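You operate a simulated robot arm through the tools that you are given. There is no shell and no other tool. Be economical: measure what you need, move in short steps, check, and stop when the job is done.

You are at the controls of a simulated robot arm. One attempt, no reset.

TASK
Empty the sink strainer into the blue scrap pot, rinse it and seat it in the drain.
Fine: rinse under the tap; tap off before you seat it.

It is judged by the outcome, as a careful person would: the job done as asked, and still so three seconds after it is handed in. It fails if anything else is knocked over, pushed out of place, dropped, spilled or broken.

THE ROBOT
A 6-joint arm with a two-finger parallel gripper, fixed in place. Base frame: the origin is at the foot of the arm, x ahead of it, y to its left, z up; the work surface is at about z = 710. Readings come in mm, degrees, newtons and seconds.
With the tool pointing down near the work surface it reaches from about 280 to 680 mm from the base axis. Its first joint turns from -166.0 to 166.0 degrees. Payload 4.1 kg.
Tool frame: the origin (TCP) lies between the finger pads and is the grasp point; the fingertips stand 23 mm ahead of it; z points along the fingers, y is the line along which they close. Largest opening 94 mm; finger width 38, thickness 10; the body of the gripper, 54 by 96 mm, starts 39 mm behind the TCP.
Orientation is told as [roll, pitch, yaw] about the base's x, y, z axes, in that order, counted from this pose: with the fingers straight down and closing along the base's y, the tool's x points along the base's -x, its y along +y and its z along -z.

THE INTERFACE
- The arm moves only by the tool move_arm. Its arguments are lists of equal length, an entry for each row: "travel": the shift along the base's x, y, z in mm, a list of three; "turn": the turn, a rotation vector about the base's x, y, z in degrees, a list of three; "fingers": the gripper command, from -1 (shut) to 1 (fully open), values between in proportion. In form: {"travel": [[tx, ty, tz], ...], "turn": [[wx, wy, wz], ...], "fingers": [fingers, ...]}. A call has 1 to 8 rows; each row shifts and turns the commanded pose from where the row before left it. A row lasts 0.2 s, in which the tool goes at most 50 mm and 8.6 degrees; a call with a longer step from one row to the next is refused whole, and so is a gripper value outside its range. Where a pose cannot be reached the arm comes as near as it can. A force on the tool above 40 N (or 10 N above the force at the start of the call, whichever is more), or a blocked arm, ends the call early, and 0.2 s more pass. Each finger travels about 45 mm/s and halts on what it meets, pressing with about 38 N; the grip force reading is that of the motor and also rises with nothing between the fingers. The clock runs only during rows and for 0.2 s after the last one: add rows that do not move to give the fingers time. It gives the time, the measured TCP pose, the force on the tool (base axes), the opening and the grip force at its end, in the units of the frame above (readings bear some noise), with the torque about the TCP (base axes, N m) and any sound that the robot's microphone picked up.
- Cameras (640 x 400 px; columns grow to the right, rows downward): "scene" is fixed at [51.3, 648.3, 1630]; the picture's right is [-0.88, -0.47, 0.00], its down [-0.31, 0.58, -0.75] and it looks along [0.35, -0.66, -0.66] (base axes); focal length 317 px, centre (320, 200). "wrist" rides on the gripper at [86, 16, -75] in the tool frame; the picture's right is [-0.18, 0.98, 0.00], its down [-0.58, -0.11, -0.81] and it looks along [-0.79, -0.15, 0.59] (tool axes); focal length 243 px, centre (320, 200). There is no depth. A picture from a camera that has moved, and an enlarged one, comes with that camera's place and axes in the base frame and with its lens.
- capture(camera): a new picture of that camera. No time passes.
- move_column(by): slides the trunk up (or, below 0, down) by that many mm; the arm rides with it, the base frame stays. It gives what a move gives, with no picture.
- inspect(camera, box): a new picture of the part [left, top, right, bottom] of that camera's present view, enlarged. No time passes.
- close_job(): hands the job in; it is judged then, once.

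Go step by step. Nothing tells you positions but the pictures and the camera data: compare them with the known pose of the tool, close in by small moves and look again before you grip or let go. The budget is 120 turns and 64 pictures, counting those below and the enlarged ones. Unless the task says otherwise, let go and move clear before handing in, and close with one line.

The tools are called after ">>>" as name(argument=value, ...) on one line, values as JSON. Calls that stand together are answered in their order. move_arm: Moves the arm, as the interface text tells. Its arguments: {"type":"object","properties":{"travel":{"type":"array","items":{"type":"array","items":{"type":"number"}}},"turn":{"type":"array","items":{"type":"array","items":{"type":"number"}}},"fingers":{"type":"array","items":{"type":"number"}}},"required":["travel","turn","fingers"]} The other tools are called the same way: move_column (by) slides the trunk up or down; capture (camera) takes a picture; inspect (camera, box) takes an enlarged picture of a part of a camera's view; close_job () hands the job in.

At the start:

```text
time_s: 0.0
ee_pos: [323.9, 134.2, 1366.7]
orientation: [0.0, 0.0, 0.1]
force: [-0.7, -0.3, 0.5]
ft_torque: [-0.02, 0.0, 0.0]
finger_gap: 94.0
gripper_force: 0.0
trunk travel left (down, up): [-525.0, 65.0]
```

scene: 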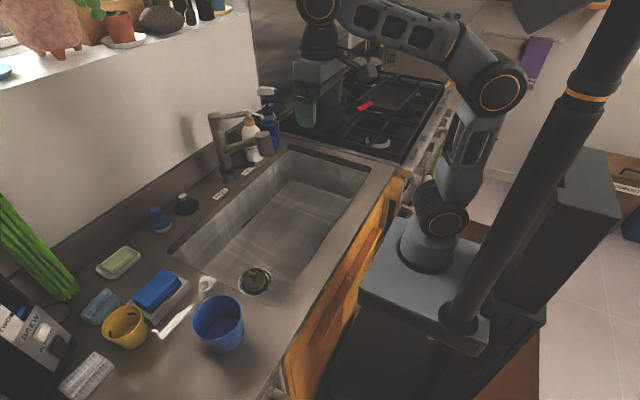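
wrist: 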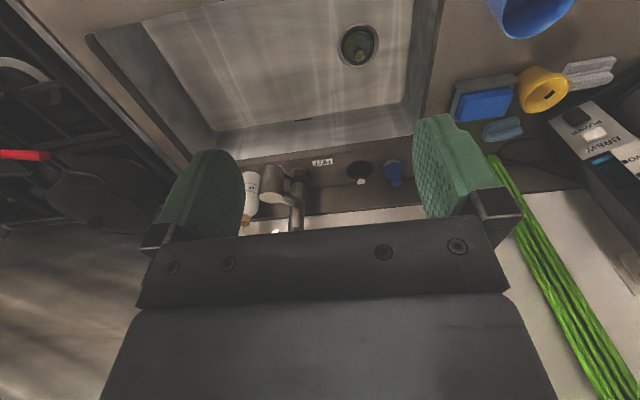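

The strainer seems to sit in the sink's drain area, with the blue pot on the counter and the tap at the back. I'll enlarge the key parts first.

>>> inspect(camera="scene", box=[180, 240, 300, 360])

>>> inspect(camera="scene", box=[140, 80, 320, 240])

>>> inspect(camera="wrist", box=[310, 0, 420, 80])

>>> inspect(camera="wrist", box=[230, 130, 430, 250])

```text
3.33 times, centred on (240, 300) of scene
camera zoom: at [51.3, 648.3, 1630.0], right [-0.88, -0.47, 0.0], down [-0.31, 0.58, -0.75], along [0.35, -0.66, -0.66], focal length 1058 px, centre (587, -133)
```

zoom: 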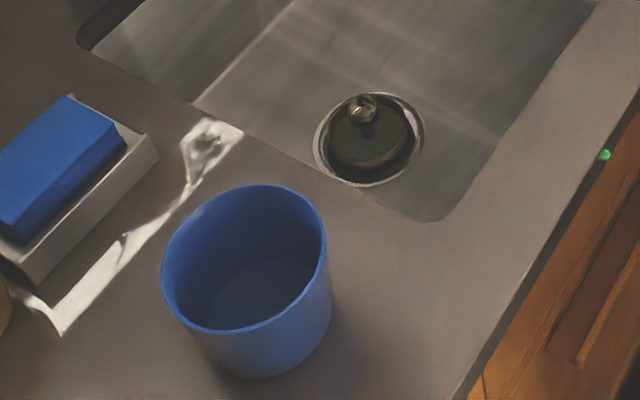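

```text
2.50 times, centred on (230, 160) of scene
camera zoom: at [51.3, 648.3, 1630.0], right [-0.88, -0.47, 0.0], down [-0.31, 0.58, -0.75], along [0.35, -0.66, -0.66], focal length 794 px, centre (545, 300)
```

zoom: 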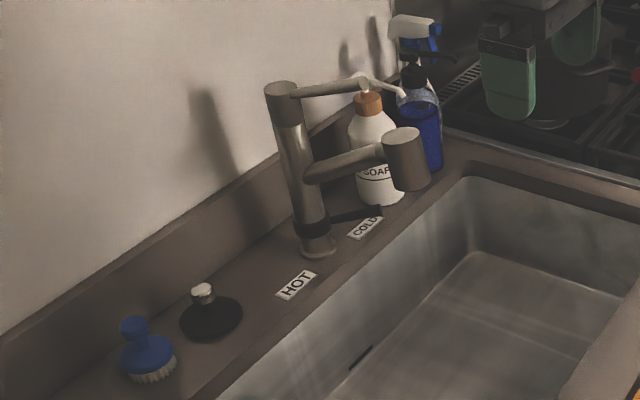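

```text
5.00 times, centred on (365, 40) of wrist
camera zoom: at [237.3, 151.4, 1440.1], right [0.18, 0.98, 0.0], down [0.58, -0.11, 0.81], along [0.79, -0.15, -0.59], focal length 1213 px, centre (95, 1000)
```

zoom: 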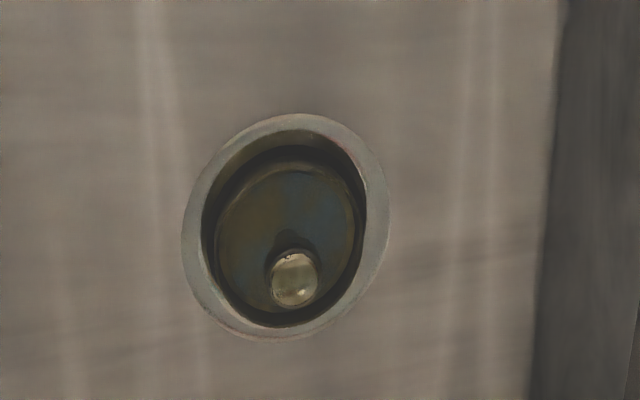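

```text
3.20 times, centred on (330, 190) of wrist
camera zoom: at [237.3, 151.4, 1440.1], right [0.18, 0.98, 0.0], down [0.58, -0.11, 0.81], along [0.79, -0.15, -0.59], focal length 776 px, centre (288, 232)
```

zoom: 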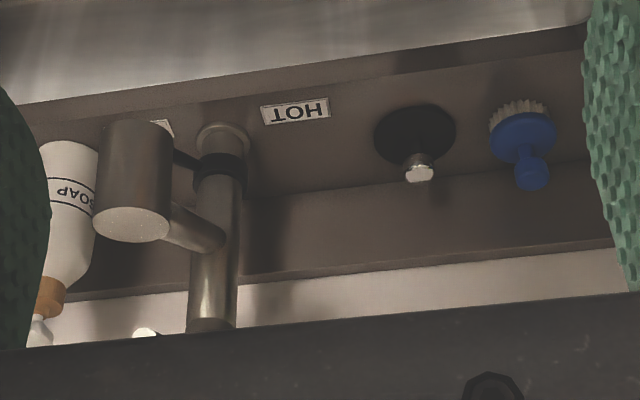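

The sink floor works out at z≈710 and the counter at z≈901. The drain and knob are near (538,200), the pot near (415,445), and the tap outlet near (602,-17). Next I tilt the wrist up to see the tap's handle.

>>> move_arm(travel=[[0, -40, 0], [0, -40, 0], [0, -40, 0], [0, 0, 0]], turn=[[0, -8, 0], [0, -8, 0], [0, -8, 0], [0, 0, 0]], fingers=[1, 1, 1, 1])

>>> capture(camera="wrist")

>>> inspect(camera="scene", box=[190, 80, 290, 190])

```text
time_s: 1.0
ee_pos: [323.7, 16.1, 1367.5]
orientation: [0.0, -24.1, 0.1]
force: [0.5, 0.0, 0.2]
ft_torque: [-0.01, -0.01, 0.0]
finger_gap: 93.8
gripper_force: 0.0
trunk travel left (down, up): [-525.0, 65.0]
```

```text
57 pictures are left
camera wrist: at [214.3, 32.0, 1399.4], right [0.17, 0.98, 0.07], down [0.2, -0.11, 0.97], along [0.96, -0.15, -0.22], focal length 243 px, centre (320, 200)
```

wrist: 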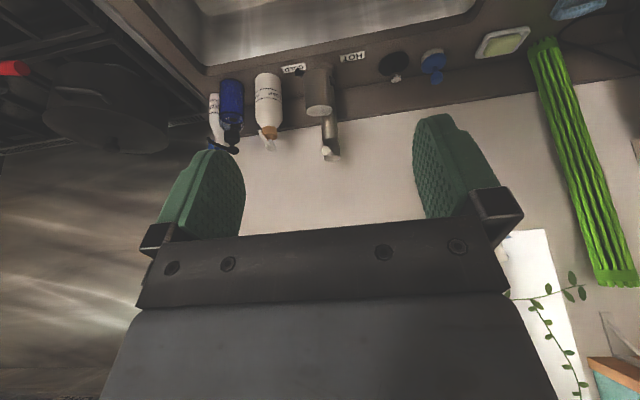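

```text
3.64 times, centred on (240, 135) of scene
camera zoom: at [51.3, 648.3, 1630.0], right [-0.88, -0.47, 0.0], down [-0.31, 0.58, -0.75], along [0.35, -0.66, -0.66], focal length 1154 px, centre (611, 436)
```

zoom: 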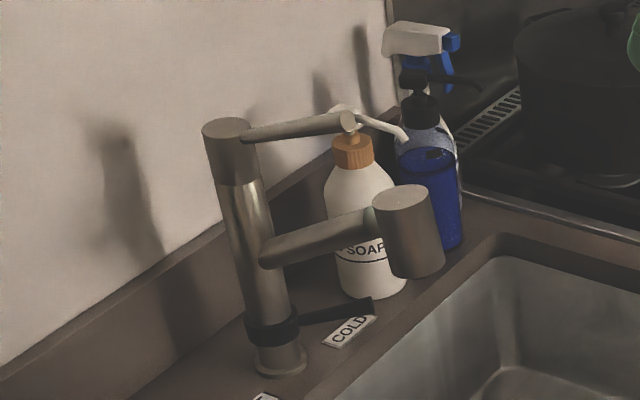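

>>> inspect(camera="wrist", box=[270, 40, 380, 170])

```text
3.08 times, centred on (325, 105) of wrist
camera zoom: at [214.3, 32.0, 1399.4], right [0.17, 0.98, 0.07], down [0.2, -0.11, 0.97], along [0.96, -0.15, -0.22], focal length 746 px, centre (305, 492)
```

zoom: 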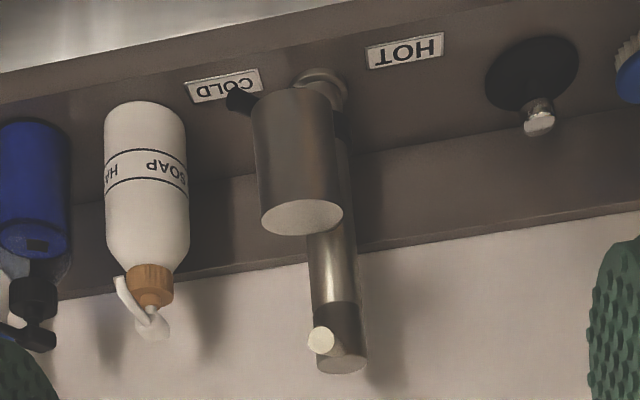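

The tap has a rod lever on top, with its tip near (650,-19,1202), sloping up toward me. A black temperature ring at the base points to COLD. I'll level the wrist and go look at the strainer.

>>> move_arm(travel=[[40, 26, 0], [40, 40, 0], [40, 40, 0], [40, 40, 0], [30, 38, 0], [0, 0, 0]], turn=[[0, 8, 0], [0, 8, 0], [0, 8, 0], [0, 0, 0], [0, 0, 0], [0, 0, 0]], fingers=[1, 1, 1, 0, 0, 0])

>>> move_column(by=-300)

>>> capture(camera="wrist")

>>> capture(camera="scene")

```text
refused: row 2 steps farther than a row can; nothing moved
```

```text
time_s: 4.0
ee_pos: [325.2, 15.6, 1066.8]
orientation: [0.1, -24.0, 0.1]
force: [-0.7, 0.5, 0.1]
ft_torque: [0.0, 0.01, 0.0]
finger_gap: 94.0
gripper_force: 0.1
trunk travel left (down, up): [-225.0, 365.0]
```

```text
54 pictures are left
camera wrist: at [214.4, 32.5, 1099.6], right [0.17, 0.98, 0.07], down [0.2, -0.11, 0.97], along [0.96, -0.15, -0.22], focal length 243 px, centre (320, 200)
```

wrist: 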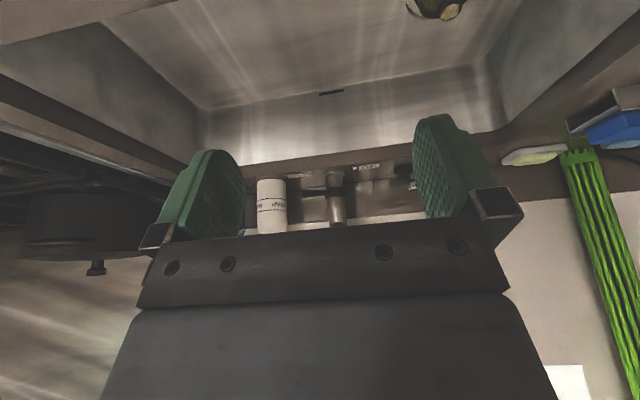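

```text
53 pictures are left
```

scene: 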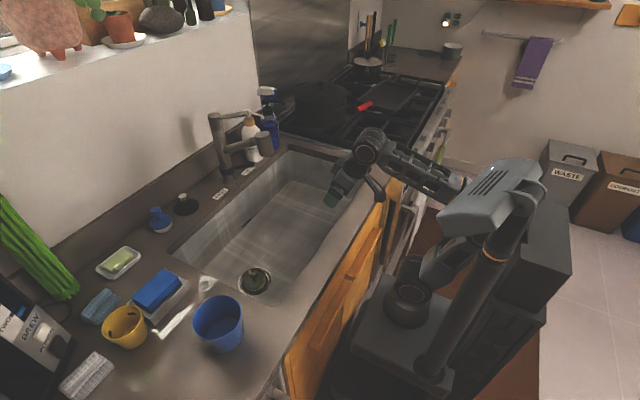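

The trunk came down 300 mm and everything is clear. Now I level the tool over the strainer, using smaller steps.

>>> move_arm(travel=[[30, 30, 0], [30, 30, 0], [30, 30, 0], [30, 35, 0], [30, 30, 0], [15, 29, 0], [0, 0, 0]], turn=[[0, 8, 0], [0, 8, 0], [0, 8, 0], [0, 0, 0], [0, 0, 0], [0, 0, 0], [0, 0, 0]], fingers=[1, 1, 1, 0, 0, 0, 0])

>>> capture(camera="wrist")

```text
time_s: 5.6
ee_pos: [480.7, 197.2, 1056.9]
orientation: [0.1, -0.1, 0.0]
force: [0.0, -0.9, 0.2]
ft_torque: [0.01, -0.06, 0.01]
finger_gap: 47.0
gripper_force: 0.0
out of reach, approached as far as the arm can: row 6
trunk travel left (down, up): [-225.0, 365.0]
```

```text
52 pictures are left
camera wrist: at [393.2, 213.4, 1130.4], right [0.18, 0.98, 0.0], down [0.58, -0.11, 0.81], along [0.79, -0.15, -0.59], focal length 243 px, centre (320, 200)
```

wrist: 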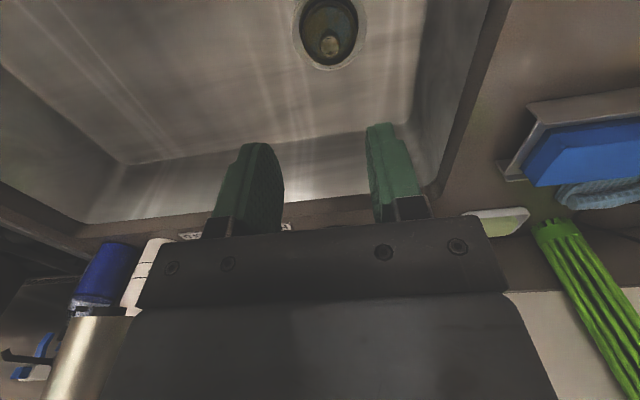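

The drain is below and the reach is limited at this height, so I descend with the arm and look again.

>>> move_arm(travel=[[0, 0, -45], [0, 0, -45], [5, 0, -45], [15, 1, -40], [0, 0, 0]], turn=[[0, 0, 0], [0, 0, 0], [0, 0, 0], [0, 0, 0], [0, 0, 0]], fingers=[0, 0, 0, 0, 0])

>>> inspect(camera="wrist", box=[220, 0, 420, 130])

>>> capture(camera="scene")

```text
time_s: 6.8
ee_pos: [502.4, 199.6, 880.2]
orientation: [0.0, 0.0, 0.1]
force: [0.0, -0.5, 0.5]
ft_torque: [0.0, -0.02, 0.0]
finger_gap: 47.0
gripper_force: 0.1
trunk travel left (down, up): [-225.0, 365.0]
```

```text
3.08 times, centred on (320, 65) of wrist
camera zoom: at [413.9, 215.8, 955.0], right [0.18, 0.98, 0.0], down [0.58, -0.11, 0.81], along [0.79, -0.15, -0.59], focal length 746 px, centre (320, 615)
```

zoom: 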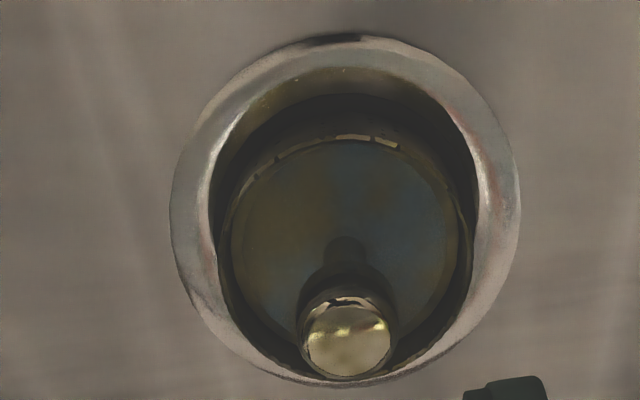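

```text
50 pictures are left
```

scene: 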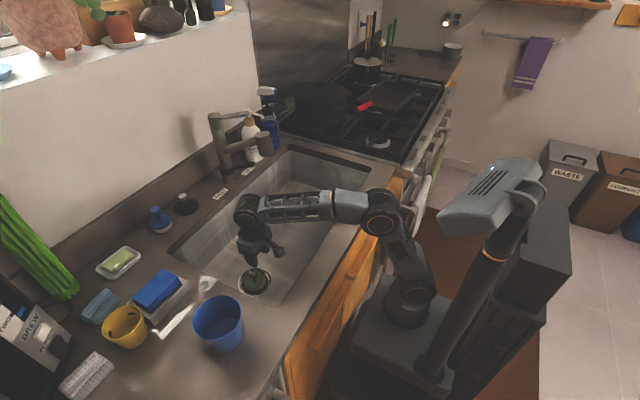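

The knob top is near (543,199,758) and the drain rim is about 110 mm wide at z≈710. I'll hover just above the knob with the fingers open and check alignment.

>>> move_arm(travel=[[20, 0, -30], [21, 0, -30], [0, 0, -20], [0, 0, 0]], turn=[[0, 0, 0], [0, 0, 0], [0, 0, 0], [0, 0, 0]], fingers=[0.2, 0.2, 0.2, 0.2])

>>> capture(camera="wrist")

>>> inspect(camera="scene", box=[210, 220, 310, 310])

```text
time_s: 7.8
ee_pos: [544.0, 196.6, 799.5]
orientation: [0.1, 0.0, 0.0]
force: [0.8, -0.4, 0.5]
ft_torque: [-0.02, 0.01, 0.0]
finger_gap: 56.5
gripper_force: 0.1
trunk travel left (down, up): [-225.0, 365.0]
```

```text
49 pictures are left
camera wrist: at [456.3, 213.8, 874.2], right [0.18, 0.98, 0.0], down [0.58, -0.11, 0.81], along [0.79, -0.15, -0.59], focal length 243 px, centre (320, 200)
```

wrist: 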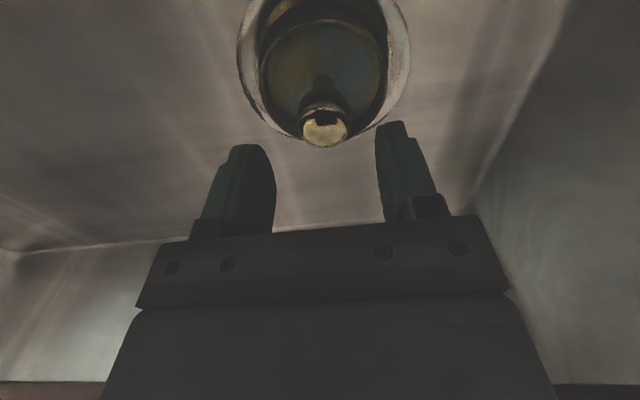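

```text
4.44 times, centred on (260, 265) of scene
camera zoom: at [51.3, 648.3, 1630.0], right [-0.88, -0.47, 0.0], down [-0.31, 0.58, -0.75], along [0.35, -0.66, -0.66], focal length 1411 px, centre (587, -89)
```

zoom: 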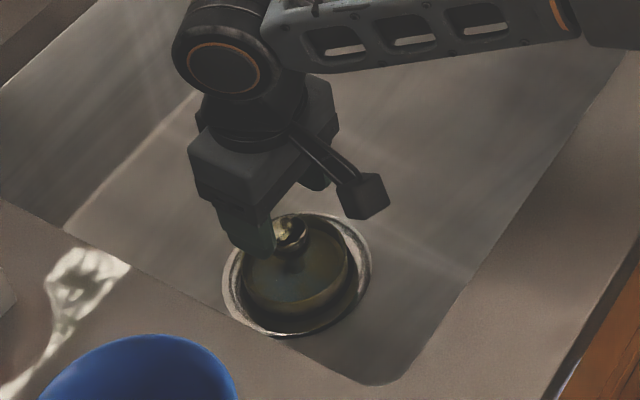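

The knob is centred at about (543,200) and the fingers straddle it. I'll lower the tool and grip.

>>> move_arm(travel=[[0, 4, -25], [0, 0, -25], [0, 0, 0], [0, 0, 0], [0, 0, 0], [0, 0, 0], [0, 0, 0]], turn=[[0, 0, 0], [0, 0, 0], [0, 0, 0], [0, 0, 0], [0, 0, 0], [0, 0, 0], [0, 0, 0]], fingers=[0.2, 0.2, 0.2, -1, -1, -1, -1])

>>> inspect(camera="scene", box=[210, 220, 310, 310])

>>> capture(camera="wrist")

```text
time_s: 9.4
ee_pos: [544.4, 201.5, 753.4]
orientation: [0.0, -0.3, 0.0]
force: [5.2, 1.5, 30.2]
ft_torque: [-0.02, -0.33, 0.02]
finger_gap: 28.7
gripper_force: 38.1
trunk travel left (down, up): [-225.0, 365.0]
```

```text
4.44 times, centred on (260, 265) of scene
camera zoom: at [51.3, 648.3, 1630.0], right [-0.88, -0.47, 0.0], down [-0.31, 0.58, -0.75], along [0.35, -0.66, -0.66], focal length 1411 px, centre (587, -89)
```

zoom: 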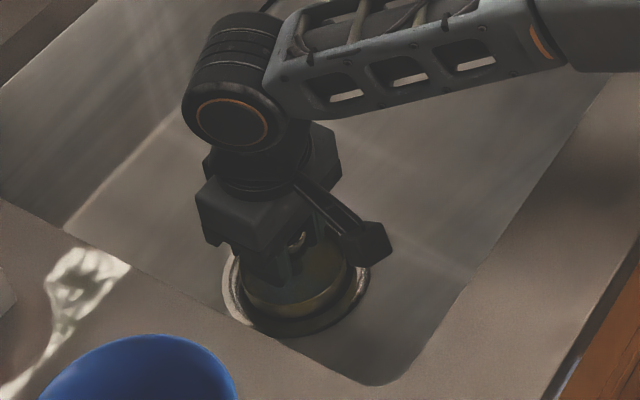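

```text
46 pictures are left
camera wrist: at [456.9, 218.4, 826.5], right [0.18, 0.98, 0.0], down [0.58, -0.11, 0.81], along [0.8, -0.15, -0.59], focal length 243 px, centre (320, 200)
```

wrist: 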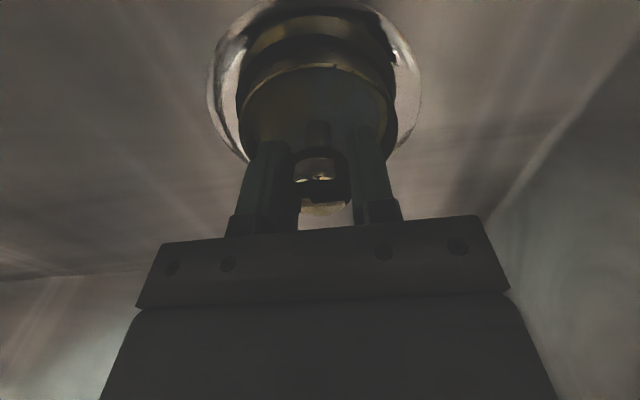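

The knob is gripped at 28.7 mm, with the fingertips touching the strainer's face. I lift it slowly and look.

>>> move_arm(travel=[[0, 0, 10], [0, 0, 20], [0, 0, 30], [0, 0, 30], [0, 0, 0]], turn=[[0, 0, 0], [0, 0, 0], [0, 0, 0], [0, 0, 0], [0, 0, 0]], fingers=[-1, -1, -1, -1, -1])

>>> inspect(camera="scene", box=[200, 180, 320, 310])

>>> capture(camera="wrist")

```text
time_s: 10.6
ee_pos: [544.0, 202.1, 841.5]
orientation: [0.0, 0.0, 0.0]
force: [0.3, 0.1, 0.2]
ft_torque: [0.03, 0.03, 0.0]
finger_gap: 0.1
gripper_force: 38.4
trunk travel left (down, up): [-225.0, 365.0]
```

```text
3.08 times, centred on (260, 245) of scene
camera zoom: at [51.3, 648.3, 1630.0], right [-0.88, -0.47, 0.0], down [-0.31, 0.58, -0.75], along [0.35, -0.66, -0.66], focal length 977 px, centre (505, 62)
```

zoom: 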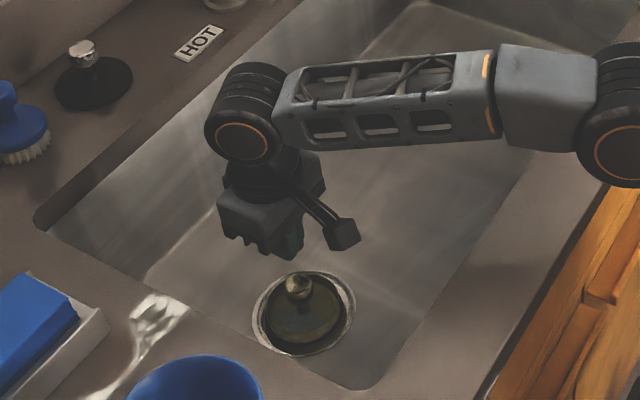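

```text
44 pictures are left
camera wrist: at [456.6, 218.8, 916.2], right [0.18, 0.98, 0.0], down [0.58, -0.11, 0.81], along [0.79, -0.15, -0.59], focal length 243 px, centre (320, 200)
```

wrist: 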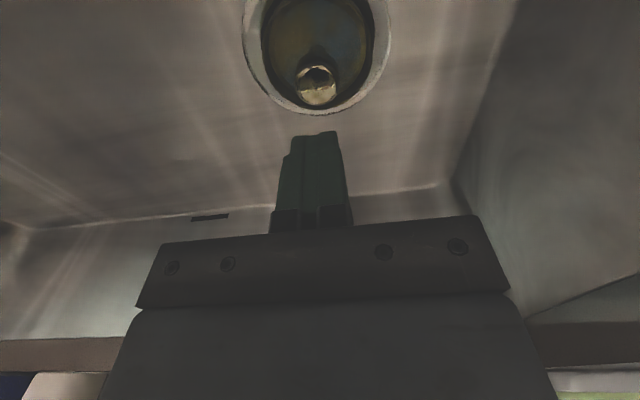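

The grip slipped off and the strainer stayed in the drain. I look closely at the knob before trying again.

>>> inspect(camera="wrist", box=[235, 0, 400, 120])

>>> inspect(camera="scene", box=[235, 260, 275, 300])

```text
3.33 times, centred on (318, 60) of wrist
camera zoom: at [456.6, 218.8, 916.2], right [0.18, 0.98, 0.0], down [0.58, -0.11, 0.81], along [0.79, -0.15, -0.59], focal length 809 px, centre (328, 667)
```

zoom: 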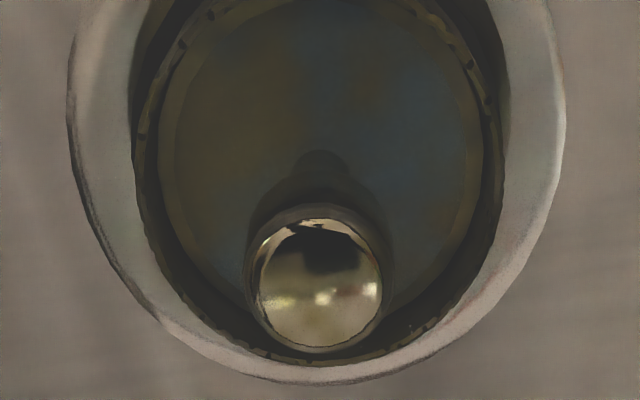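

```text
10.00 times, centred on (255, 280) of scene
camera zoom: at [51.3, 648.3, 1630.0], right [-0.88, -0.47, 0.0], down [-0.31, 0.58, -0.75], along [0.35, -0.66, -0.66], focal length 3174 px, centre (970, -600)
```

zoom: 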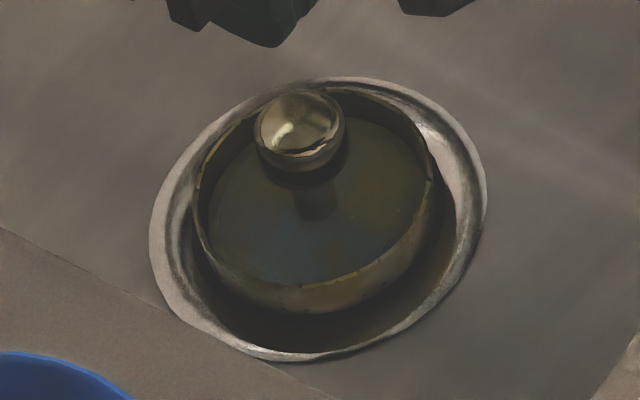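

The strainer is a shallow cup with a mushroom knob on a thin stem, and my wide-open fingers probably landed on its rim. This time I open only a bit wider than the knob and go a little lower.

>>> move_arm(travel=[[-3, -1, 0], [0, 0, -20], [0, 0, -20], [0, 0, 0]], turn=[[0, 0, 0], [0, 0, 0], [0, 0, 0], [0, 0, 0]], fingers=[-0.12, -0.12, -0.12, -0.12])

>>> inspect(camera="wrist", box=[220, 20, 420, 220])

```text
time_s: 11.6
ee_pos: [540.3, 202.1, 800.2]
orientation: [0.0, 0.0, 0.0]
force: [0.0, 0.5, 1.0]
ft_torque: [-0.02, -0.02, -0.02]
finger_gap: 41.5
gripper_force: 0.0
trunk travel left (down, up): [-225.0, 365.0]
```

```text
2.00 times, centred on (320, 120) of wrist
camera zoom: at [452.8, 219.7, 875.5], right [0.18, 0.98, 0.0], down [0.58, -0.11, 0.81], along [0.79, -0.15, -0.59], focal length 485 px, centre (320, 360)
```

zoom: 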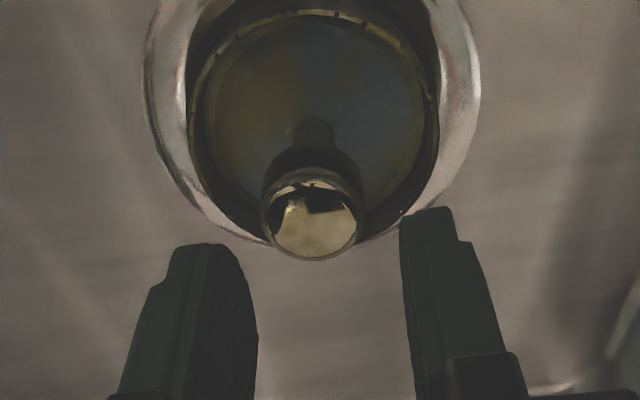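

>>> move_arm(travel=[[2, -2, -15], [0, 0, -20], [0, 0, -10], [0, 0, -7], [0, 0, 0]], turn=[[0, 0, 0], [0, 0, 0], [0, 0, 0], [0, 0, 0], [0, 0, 0]], fingers=[-0.12, -0.12, -0.12, -0.12, -0.12])

```text
time_s: 12.8
ee_pos: [541.7, 198.6, 751.9]
orientation: [0.4, -0.4, 0.1]
force: [0.0, 2.1, 30.7]
ft_torque: [-0.47, -0.08, -0.03]
finger_gap: 41.3
gripper_force: 0.0
trunk travel left (down, up): [-225.0, 365.0]
```

The fingers touched at about z=752, probably on the cup rim. I'll back up, narrow the gap, shift toward the cup's centre and retry.

>>> move_arm(travel=[[0, 0, 14], [-3, 2, 0], [0, 0, 0], [0, 0, -8], [0, 0, -6], [0, 0, -6], [0, 0, 0]], turn=[[0, 0, 0], [0, 0, 0], [0, 0, 0], [0, 0, 0], [0, 0, 0], [0, 0, 0], [0, 0, 0]], fingers=[-0.26, -0.26, -0.26, -0.26, -0.26, -0.26, -0.26])

>>> inspect(camera="wrist", box=[200, 0, 440, 240])

```text
time_s: 14.2
ee_pos: [541.5, 200.6, 752.9]
orientation: [0.4, -1.0, 0.0]
force: [-1.0, 0.3, 19.0]
ft_torque: [0.11, 0.06, 0.01]
finger_gap: 35.0
gripper_force: 0.0
trunk travel left (down, up): [-225.0, 365.0]
stopped in row 6: the force on the tool passed its limit at 47 N (the readings are from after the stop); the commanded pose is now the measured one
```

```text
1.67 times, centred on (320, 120) of wrist
camera zoom: at [453.4, 217.4, 825.8], right [0.18, 0.98, 0.01], down [0.57, -0.11, 0.82], along [0.8, -0.14, -0.58], focal length 404 px, centre (320, 333)
```

zoom: 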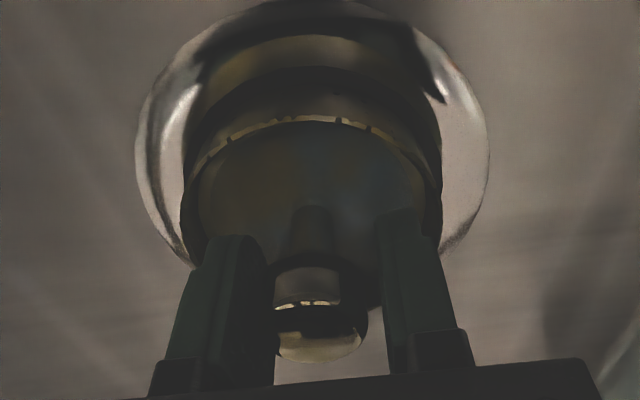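

The fingers straddle the knob inside the cup, with the tips just touching. I close here and lift very slowly while watching the force.

>>> move_arm(travel=[[0, 0, 0], [0, 0, 0], [0, 0, 0], [0, 0, 0]], turn=[[0, 0, 0], [0, 0, 0], [0, 0, 0], [0, 0, 0]], fingers=[-1, -1, -1, -1])

>>> move_arm(travel=[[0, 0, 2], [0, 0, 1], [0, 0, 0]], turn=[[0, 0, 0], [0, 0, 0], [0, 0, 0]], fingers=[-1, -1, -1])

>>> move_arm(travel=[[0, 0, 2], [0, 0, 1], [0, 0, 0]], turn=[[0, 0, 0], [0, 0, 0], [0, 0, 0]], fingers=[-1, -1, -1])

```text
time_s: 15.2
ee_pos: [542.3, 200.0, 751.4]
orientation: [0.4, -0.9, 0.0]
force: [1.0, -2.3, 27.2]
ft_torque: [-0.31, -0.69, -0.01]
finger_gap: 28.7
gripper_force: 38.4
trunk travel left (down, up): [-225.0, 365.0]
```

```text
time_s: 16.0
ee_pos: [540.9, 200.2, 751.2]
orientation: [0.2, -0.4, 0.0]
force: [1.4, -2.6, 7.1]
ft_torque: [-0.15, -0.31, -0.07]
finger_gap: 28.8
gripper_force: 37.7
trunk travel left (down, up): [-225.0, 365.0]
```

```text
time_s: 16.8
ee_pos: [541.9, 200.3, 754.7]
orientation: [0.2, -0.5, 0.0]
force: [-0.6, -0.6, -0.7]
ft_torque: [0.0, 0.01, 0.03]
finger_gap: 28.6
gripper_force: 38.6
trunk travel left (down, up): [-225.0, 365.0]
```

>>> move_arm(travel=[[0, 0, 2], [0, 0, 2], [0, 0, 0]], turn=[[0, 0, 0], [0, 0, 0], [0, 0, 0]], fingers=[-1, -1, -1])

>>> inspect(camera="scene", box=[230, 250, 280, 300])

```text
time_s: 17.6
ee_pos: [542.3, 200.2, 759.6]
orientation: [0.2, -0.5, 0.0]
force: [-0.2, -1.0, 0.0]
ft_torque: [0.0, 0.02, 0.04]
finger_gap: 28.7
gripper_force: 37.7
trunk travel left (down, up): [-225.0, 365.0]
```

```text
8.00 times, centred on (255, 275) of scene
camera zoom: at [51.3, 648.3, 1630.0], right [-0.88, -0.47, 0.0], down [-0.31, 0.58, -0.75], along [0.35, -0.66, -0.66], focal length 2540 px, centre (840, -400)
```

zoom: 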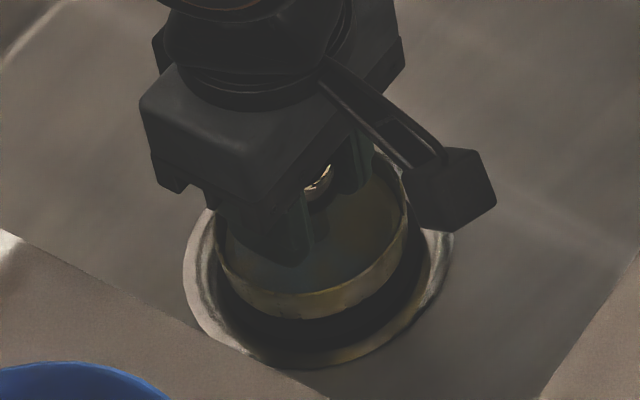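

>>> move_arm(travel=[[0, 0, 4], [0, 0, 4], [0, 0, 4], [0, 0, 4], [0, 0, 0]], turn=[[0, 0, 0], [0, 0, 0], [0, 0, 0], [0, 0, 0], [0, 0, 0]], fingers=[-1, -1, -1, -1, -1])

>>> inspect(camera="scene", box=[230, 250, 280, 300])

```text
time_s: 18.8
ee_pos: [542.6, 202.5, 775.8]
orientation: [0.4, -0.6, -0.1]
force: [0.6, -0.7, 0.0]
ft_torque: [-0.02, -0.02, 0.02]
finger_gap: 28.7
gripper_force: 37.6
trunk travel left (down, up): [-225.0, 365.0]
```

```text
8.00 times, centred on (255, 275) of scene
camera zoom: at [51.3, 648.3, 1630.0], right [-0.88, -0.47, 0.0], down [-0.31, 0.58, -0.75], along [0.35, -0.66, -0.66], focal length 2540 px, centre (840, -400)
```

zoom: 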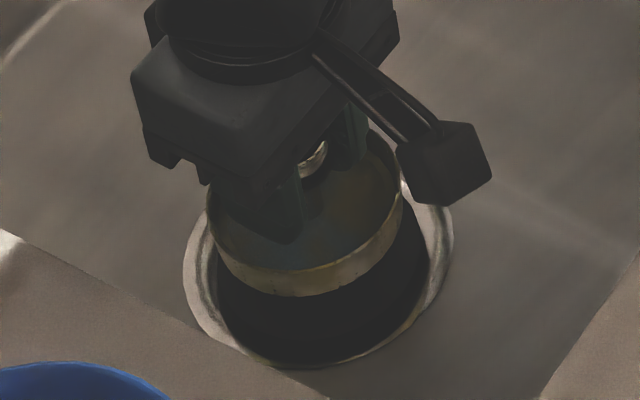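

The strainer is lifting with the grip, so I raise it with the trunk, well above the counter and pot.

>>> move_arm(travel=[[0, 0, 8], [0, 0, 8], [0, 0, 8], [0, 0, 8], [0, 0, 8], [0, 0, 8], [0, 0, 0]], turn=[[0, 0, 0], [0, 0, 0], [0, 0, 0], [0, 0, 0], [0, 0, 0], [0, 0, 0], [0, 0, 0]], fingers=[-1, -1, -1, -1, -1, -1, -1])

>>> move_column(by=150)

>>> move_column(by=200)

>>> capture(camera="wrist")

>>> capture(camera="scene")

```text
time_s: 20.4
ee_pos: [542.9, 199.5, 823.6]
orientation: [0.2, -0.6, 0.0]
force: [-0.9, -0.2, -0.8]
ft_torque: [0.0, 0.0, 0.0]
finger_gap: 28.7
gripper_force: 38.3
trunk travel left (down, up): [-225.0, 365.0]
```

```text
time_s: 22.1
ee_pos: [543.7, 201.9, 972.5]
orientation: [0.1, -0.6, 0.0]
force: [0.0, 0.7, -0.8]
ft_torque: [-0.01, -0.03, 0.01]
finger_gap: 28.6
gripper_force: 38.2
trunk travel left (down, up): [-375.0, 215.0]
```

```text
time_s: 24.3
ee_pos: [542.9, 200.4, 1172.7]
orientation: [0.3, -0.6, 0.0]
force: [0.3, 1.0, -0.1]
ft_torque: [0.0, 0.01, -0.05]
finger_gap: 28.6
gripper_force: 38.3
trunk travel left (down, up): [-575.0, 15.0]
```

```text
37 pictures are left
camera wrist: at [454.9, 217.2, 1246.5], right [0.18, 0.98, 0.01], down [0.57, -0.11, 0.81], along [0.8, -0.15, -0.58], focal length 243 px, centre (320, 200)
```

wrist: 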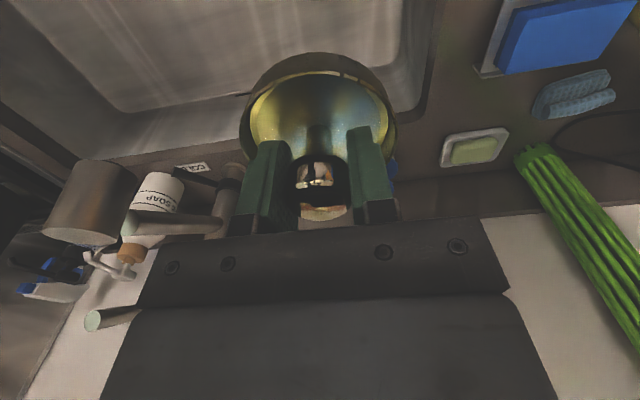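

```text
36 pictures are left
```

scene: 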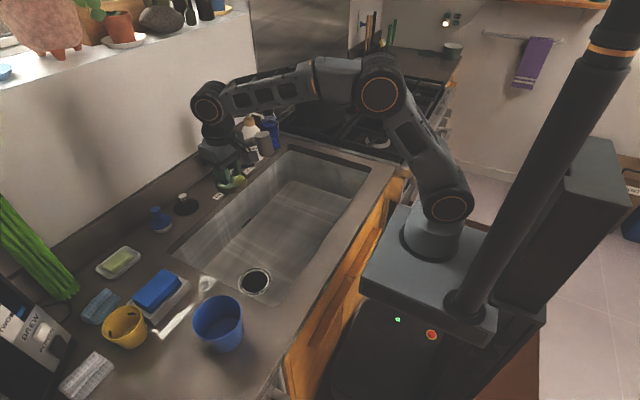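

The strainer is safely up and the drain is empty below. I look inside it and at the pot.

>>> inspect(camera="wrist", box=[230, 40, 410, 230])

>>> inspect(camera="scene", box=[170, 130, 270, 230])

```text
2.11 times, centred on (320, 135) of wrist
camera zoom: at [454.9, 217.2, 1246.5], right [0.18, 0.98, 0.01], down [0.57, -0.11, 0.81], along [0.8, -0.15, -0.58], focal length 511 px, centre (320, 337)
```

zoom: 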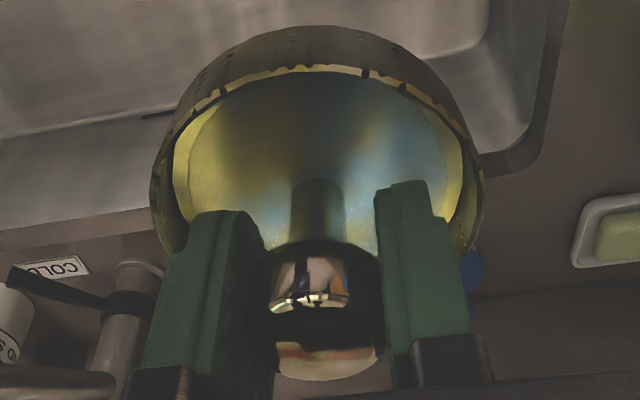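

```text
4.00 times, centred on (220, 180) of scene
camera zoom: at [51.3, 648.3, 1630.0], right [-0.88, -0.47, 0.0], down [-0.31, 0.58, -0.75], along [0.35, -0.66, -0.66], focal length 1270 px, centre (720, 280)
```

zoom: 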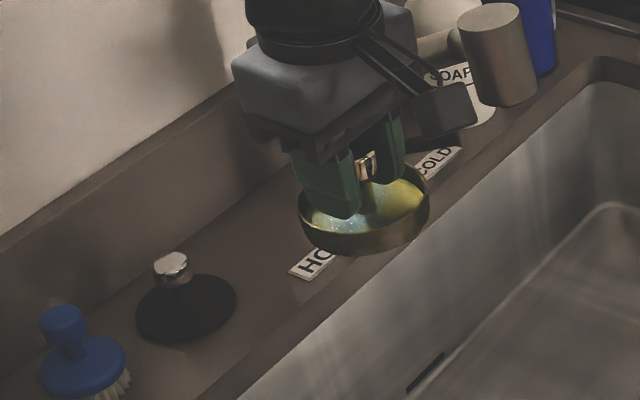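

The cup seems to hold greasy, iridescent liquid, so I'll keep it level and move gently. I go toward the pot, stopping short to measure it with the wrist camera.

>>> move_arm(travel=[[-8, 10, 0], [-16, 18, 0], [-16, 18, 0], [-16, 18, 0], [-16, 18, 0], [-16, 18, 0], [-8, 10, 0], [0, 0, 0]], turn=[[0, 0, 0], [0, 0, 0], [0, 0, 0], [0, 0, 0], [0, 0, 0], [0, 0, 0], [0, 0, 0], [0, 0, 0]], fingers=[-1, -1, -1, -1, -1, -1, -1, -1])

>>> move_arm(travel=[[-8, 10, 0], [-16, 18, 0], [-16, 18, 0], [-16, 18, 0], [-16, 18, 0], [-16, 18, 0], [-8, 10, 0], [0, 0, 0]], turn=[[0, 0, 0], [0, 0, 0], [0, 0, 0], [0, 0, 0], [0, 0, 0], [0, 0, 0], [0, 0, 0], [0, 0, 0]], fingers=[-1, -1, -1, -1, -1, -1, -1, -1])

>>> capture(camera="wrist")

```text
time_s: 26.1
ee_pos: [446.8, 311.5, 1173.4]
orientation: [0.1, -0.6, 0.0]
force: [0.4, -0.2, -0.5]
ft_torque: [-0.02, 0.0, 0.0]
finger_gap: 28.6
gripper_force: 38.0
trunk travel left (down, up): [-575.0, 15.0]
```

```text
time_s: 27.9
ee_pos: [350.1, 420.6, 1172.0]
orientation: [0.2, -0.6, -0.1]
force: [0.1, 0.3, -0.5]
ft_torque: [0.0, 0.02, 0.02]
finger_gap: 28.5
gripper_force: 37.7
trunk travel left (down, up): [-575.0, 15.0]
```

```text
33 pictures are left
camera wrist: at [262.3, 437.1, 1246.8], right [0.18, 0.98, 0.01], down [0.57, -0.11, 0.81], along [0.8, -0.15, -0.58], focal length 243 px, centre (320, 200)
```

wrist: 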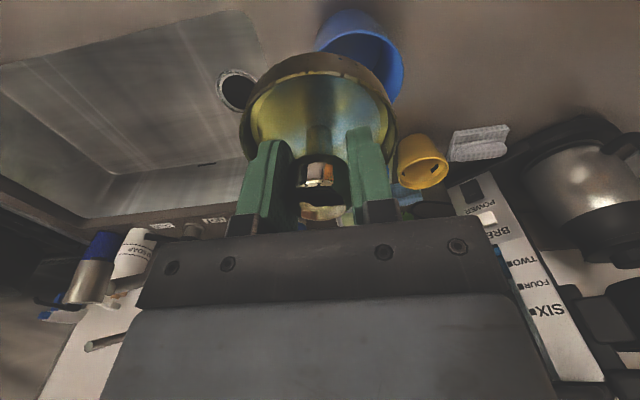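

>>> inspect(camera="wrist", box=[290, 0, 430, 110])

>>> inspect(camera="scene", box=[170, 250, 270, 370])

```text
3.64 times, centred on (360, 55) of wrist
camera zoom: at [262.3, 437.1, 1246.8], right [0.18, 0.98, 0.01], down [0.57, -0.11, 0.81], along [0.8, -0.15, -0.58], focal length 882 px, centre (174, 727)
```

zoom: 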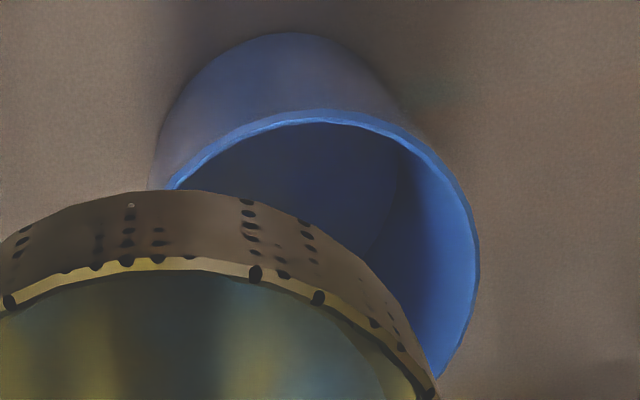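

```text
3.33 times, centred on (220, 310) of scene
camera zoom: at [51.3, 648.3, 1630.0], right [-0.88, -0.47, 0.0], down [-0.31, 0.58, -0.75], along [0.35, -0.66, -0.66], focal length 1058 px, centre (653, -167)
```

zoom: 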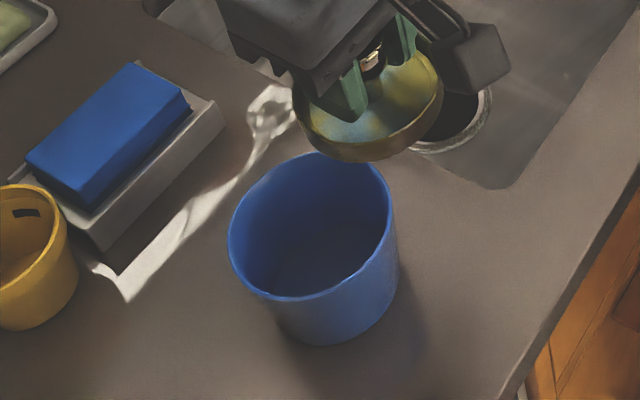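

The pot rim is centred near (411,446,982), radius about 52. I'll turn the tool so it can tip sideways with the camera on top and the gripper toward the sink, staying level while I move over the pot.

>>> move_arm(travel=[[5, 6, 0], [7, 8, 0], [7, 8, 0], [7, 8, 0], [7, 8, 0], [6, 7, 0], [0, 0, 0]], turn=[[0, 0, -7], [0, 0, -7.2], [0, 0, -7.2], [0, 0, -7.2], [0, 0, -7.2], [0, 0, -7.2], [0, 0, 0]], fingers=[-1, -1, -1, -1, -1, -1, -1])

>>> move_column(by=-75)

>>> capture(camera="scene")

```text
time_s: 29.5
ee_pos: [389.3, 467.2, 1172.7]
orientation: [0.3, -0.6, -43.0]
force: [0.3, 0.8, 0.0]
ft_torque: [-0.01, 0.05, -0.02]
finger_gap: 28.3
gripper_force: 37.7
trunk travel left (down, up): [-575.0, 15.0]
```

```text
time_s: 30.6
ee_pos: [388.6, 465.6, 1098.2]
orientation: [0.2, -0.6, -43.0]
force: [0.6, -0.1, 0.3]
ft_torque: [0.01, 0.01, 0.02]
finger_gap: 28.6
gripper_force: 37.7
trunk travel left (down, up): [-500.0, 90.0]
```

```text
30 pictures are left
```

scene: 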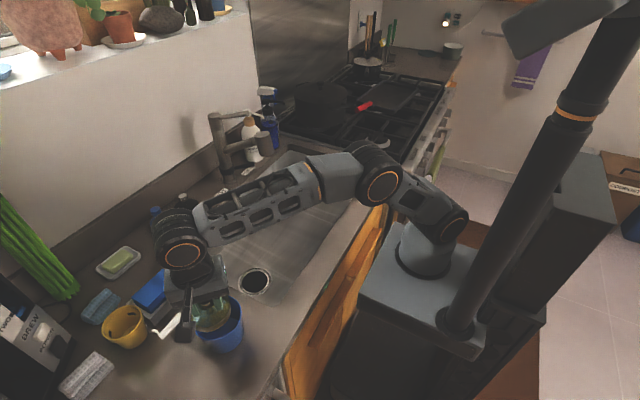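

The strainer is over the pot, so I lower it slightly and begin tipping in stages.

>>> move_column(by=-20)

>>> move_arm(travel=[[1, -1, 0], [1, -1, 0], [1, -1, 0], [1, -1, 0], [0, 0, 0]], turn=[[5.1, 5.5, 0], [5.1, 5.5, 0], [5.1, 5.5, 0], [5.1, 5.5, 0], [0, 0, 0]], fingers=[-1, -1, -1, -1, -1])

>>> inspect(camera="scene", box=[140, 230, 290, 370])

```text
time_s: 31.3
ee_pos: [389.4, 466.5, 1077.2]
orientation: [0.2, -0.6, -43.0]
force: [-0.2, 0.6, -1.0]
ft_torque: [-0.01, 0.02, 0.0]
finger_gap: 28.7
gripper_force: 37.5
trunk travel left (down, up): [-480.0, 110.0]
```

```text
time_s: 32.5
ee_pos: [392.9, 462.0, 1077.7]
orientation: [0.2, 29.5, -43.0]
force: [-1.0, -0.2, -0.3]
ft_torque: [0.01, 0.0, -0.03]
finger_gap: 28.7
gripper_force: 38.7
trunk travel left (down, up): [-480.0, 110.0]
```

```text
2.86 times, centred on (215, 300) of scene
camera zoom: at [51.3, 648.3, 1630.0], right [-0.88, -0.47, 0.0], down [-0.31, 0.58, -0.75], along [0.35, -0.66, -0.66], focal length 907 px, centre (620, -86)
```

zoom: 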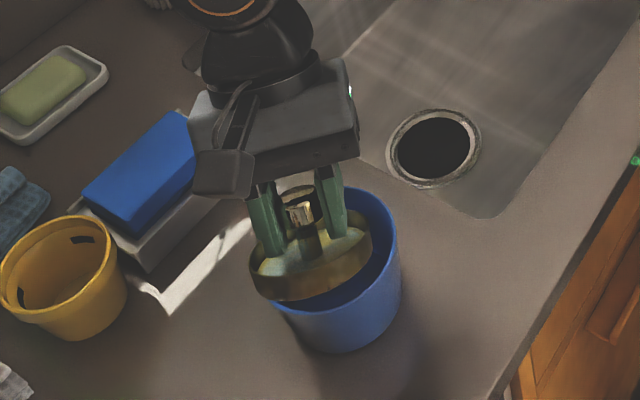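

>>> move_arm(travel=[[3, -3, 0], [3, -3, 0], [3, -3, 0], [3, -3, 0], [0, 0, 0]], turn=[[5.1, 5.5, 0], [5.1, 5.5, 0], [5.1, 5.5, 0], [5.1, 5.5, 0], [0, 0, 0]], fingers=[-1, -1, -1, -1, -1])

>>> inspect(camera="scene", box=[140, 230, 290, 370])

```text
time_s: 33.7
ee_pos: [405.5, 451.5, 1075.8]
orientation: [-0.1, 59.5, -43.0]
force: [-0.5, 0.4, -0.6]
ft_torque: [0.01, -0.02, -0.02]
finger_gap: 28.5
gripper_force: 37.7
trunk travel left (down, up): [-480.0, 110.0]
```

```text
2.86 times, centred on (215, 300) of scene
camera zoom: at [51.3, 648.3, 1630.0], right [-0.88, -0.47, 0.0], down [-0.31, 0.58, -0.75], along [0.35, -0.66, -0.66], focal length 907 px, centre (620, -86)
```

zoom: 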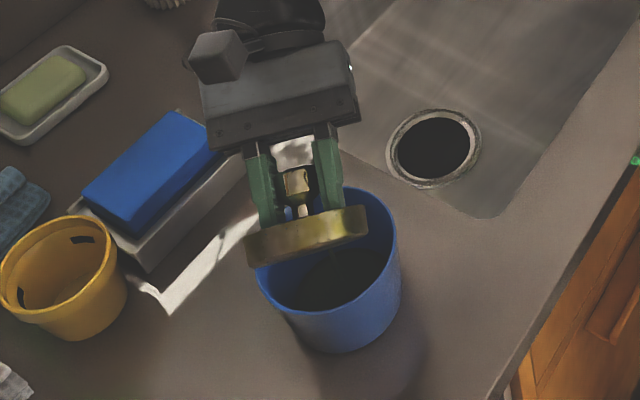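

Contents seem to be landing inside the pot. I keep tipping while raising a bit for wrist clearance.

>>> move_arm(travel=[[4, -4, 4], [4, -4, 4], [4, -4, 4], [4, -4, 4], [0, 0, 0]], turn=[[5.1, 5.5, 0], [5.1, 5.5, 0], [5.1, 5.5, 0], [5.1, 5.5, 0], [0, 0, 0]], fingers=[-1, -1, -1, -1, -1])

>>> move_arm(travel=[[3, -3, 10], [3, -3, 10], [3, -3, 10], [3, -3, 10], [2, -2, 10], [0, 0, 0]], turn=[[5.1, 5.5, 0], [5.1, 5.5, 0], [5.1, 5.5, 0], [5.1, 5.5, 0], [5.1, 5.5, 0], [0, 0, 0]], fingers=[-1, -1, -1, -1, -1, -1])

>>> capture(camera="scene")

>>> capture(camera="wrist")

```text
time_s: 34.9
ee_pos: [420.2, 435.3, 1093.6]
orientation: [-17.0, 89.6, -60.2]
force: [-0.5, -0.8, -0.5]
ft_torque: [-0.06, -0.02, 0.02]
finger_gap: 28.9
gripper_force: 37.9
trunk travel left (down, up): [-480.0, 110.0]
```

```text
time_s: 36.3
ee_pos: [441.3, 447.0, 1154.2]
orientation: [-179.4, 53.1, 137.5]
force: [0.6, 0.2, -0.4]
ft_torque: [-0.01, -0.01, -0.03]
finger_gap: 28.4
gripper_force: 38.1
out of reach, approached as far as the arm can: row 4, 5
trunk travel left (down, up): [-480.0, 110.0]
```

```text
27 pictures are left
```

scene: 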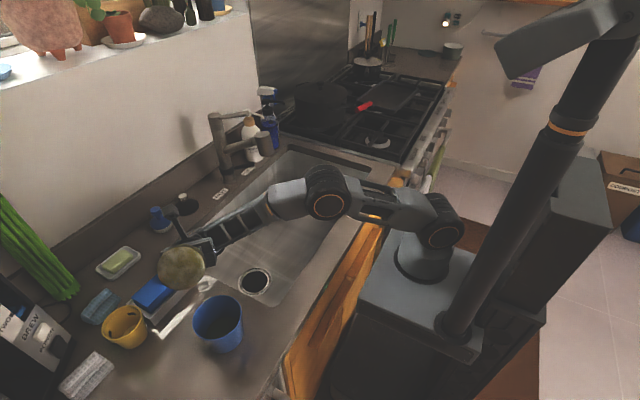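

```text
26 pictures are left
camera wrist: at [533.7, 383.1, 1177.9], right [0.59, 0.79, -0.15], down [0.14, -0.29, -0.95], along [-0.8, 0.54, -0.28], focal length 243 px, centre (320, 200)
```

wrist: 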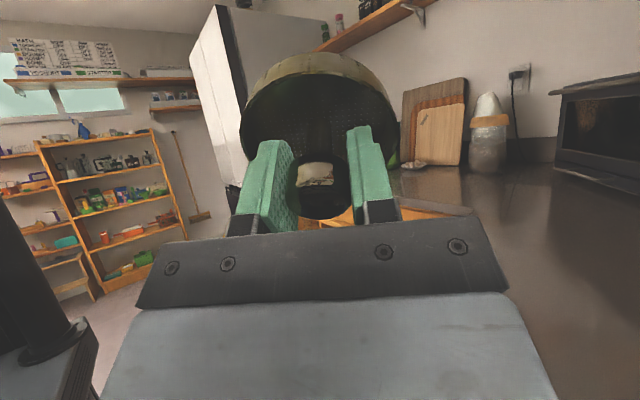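

The cup's inside now looks empty and dark. I check the pot contents and the surroundings.

>>> inspect(camera="scene", box=[130, 220, 280, 370])

>>> inspect(camera="wrist", box=[230, 40, 410, 230])

```text
2.67 times, centred on (205, 295) of scene
camera zoom: at [51.3, 648.3, 1630.0], right [-0.88, -0.47, 0.0], down [-0.31, 0.58, -0.75], along [0.35, -0.66, -0.66], focal length 846 px, centre (627, -53)
```

zoom: 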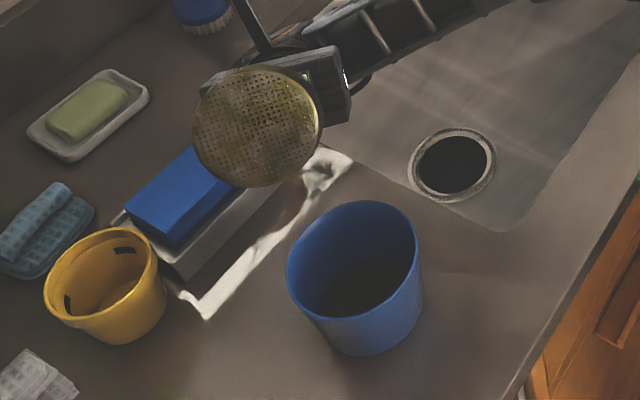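

```text
2.11 times, centred on (320, 135) of wrist
camera zoom: at [533.7, 383.1, 1177.9], right [0.59, 0.79, -0.15], down [0.14, -0.29, -0.95], along [-0.8, 0.54, -0.28], focal length 511 px, centre (320, 337)
```

zoom: 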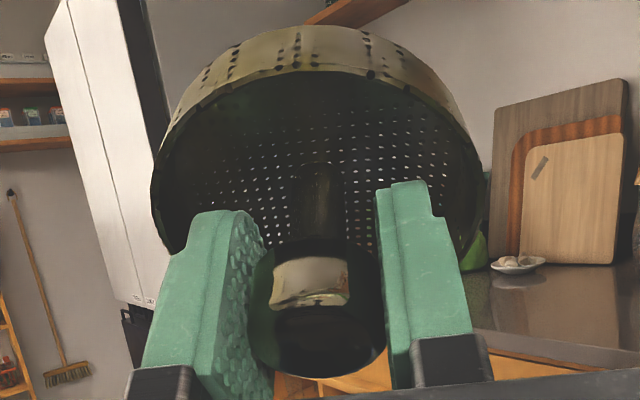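

The strainer is empty (its perforations show), the pot holds the dark contents and the counter is clean. I tip it back upright.

>>> move_arm(travel=[[0, 0, 0], [0, 0, 0], [0, 0, 0], [0, 0, 0], [0, 0, 0], [0, 0, 0], [0, 0, 0], [0, 0, 0]], turn=[[-5.4, -5.9, 0], [-5.4, -5.9, 0], [-5.4, -5.9, 0], [-5.4, -5.9, 0], [-5.4, -5.9, 0], [-5.4, -5.9, 0], [-5.4, -5.9, 0], [-5.4, -5.9, 0]], fingers=[-1, -1, -1, -1, -1, -1, -1, -1])

>>> move_arm(travel=[[0, 0, 0], [0, 0, 0], [0, 0, 0], [0, 0, 0], [0, 0, 0], [0, 0, 0], [0, 0, 0], [0, 0, 0]], turn=[[-5.4, -5.9, 0], [-5.4, -5.9, 0], [-5.4, -5.9, 0], [-5.4, -5.9, 0], [-5.4, -5.9, 0], [-5.4, -5.9, 0], [0, 0, 0], [0, 0, 0]], fingers=[-1, -1, -1, -1, -1, -1, -1, -1])

```text
time_s: 38.1
ee_pos: [441.8, 445.0, 1152.7]
orientation: [0.7, 62.9, -42.5]
force: [0.5, 0.3, -0.2]
ft_torque: [0.02, 0.0, 0.02]
finger_gap: 28.4
gripper_force: 37.8
trunk travel left (down, up): [-480.0, 110.0]
```

```text
time_s: 39.9
ee_pos: [441.4, 445.1, 1154.2]
orientation: [0.6, 14.9, -42.4]
force: [1.2, 0.3, -0.6]
ft_torque: [0.01, -0.01, 0.01]
finger_gap: 28.4
gripper_force: 37.9
trunk travel left (down, up): [-480.0, 110.0]
```

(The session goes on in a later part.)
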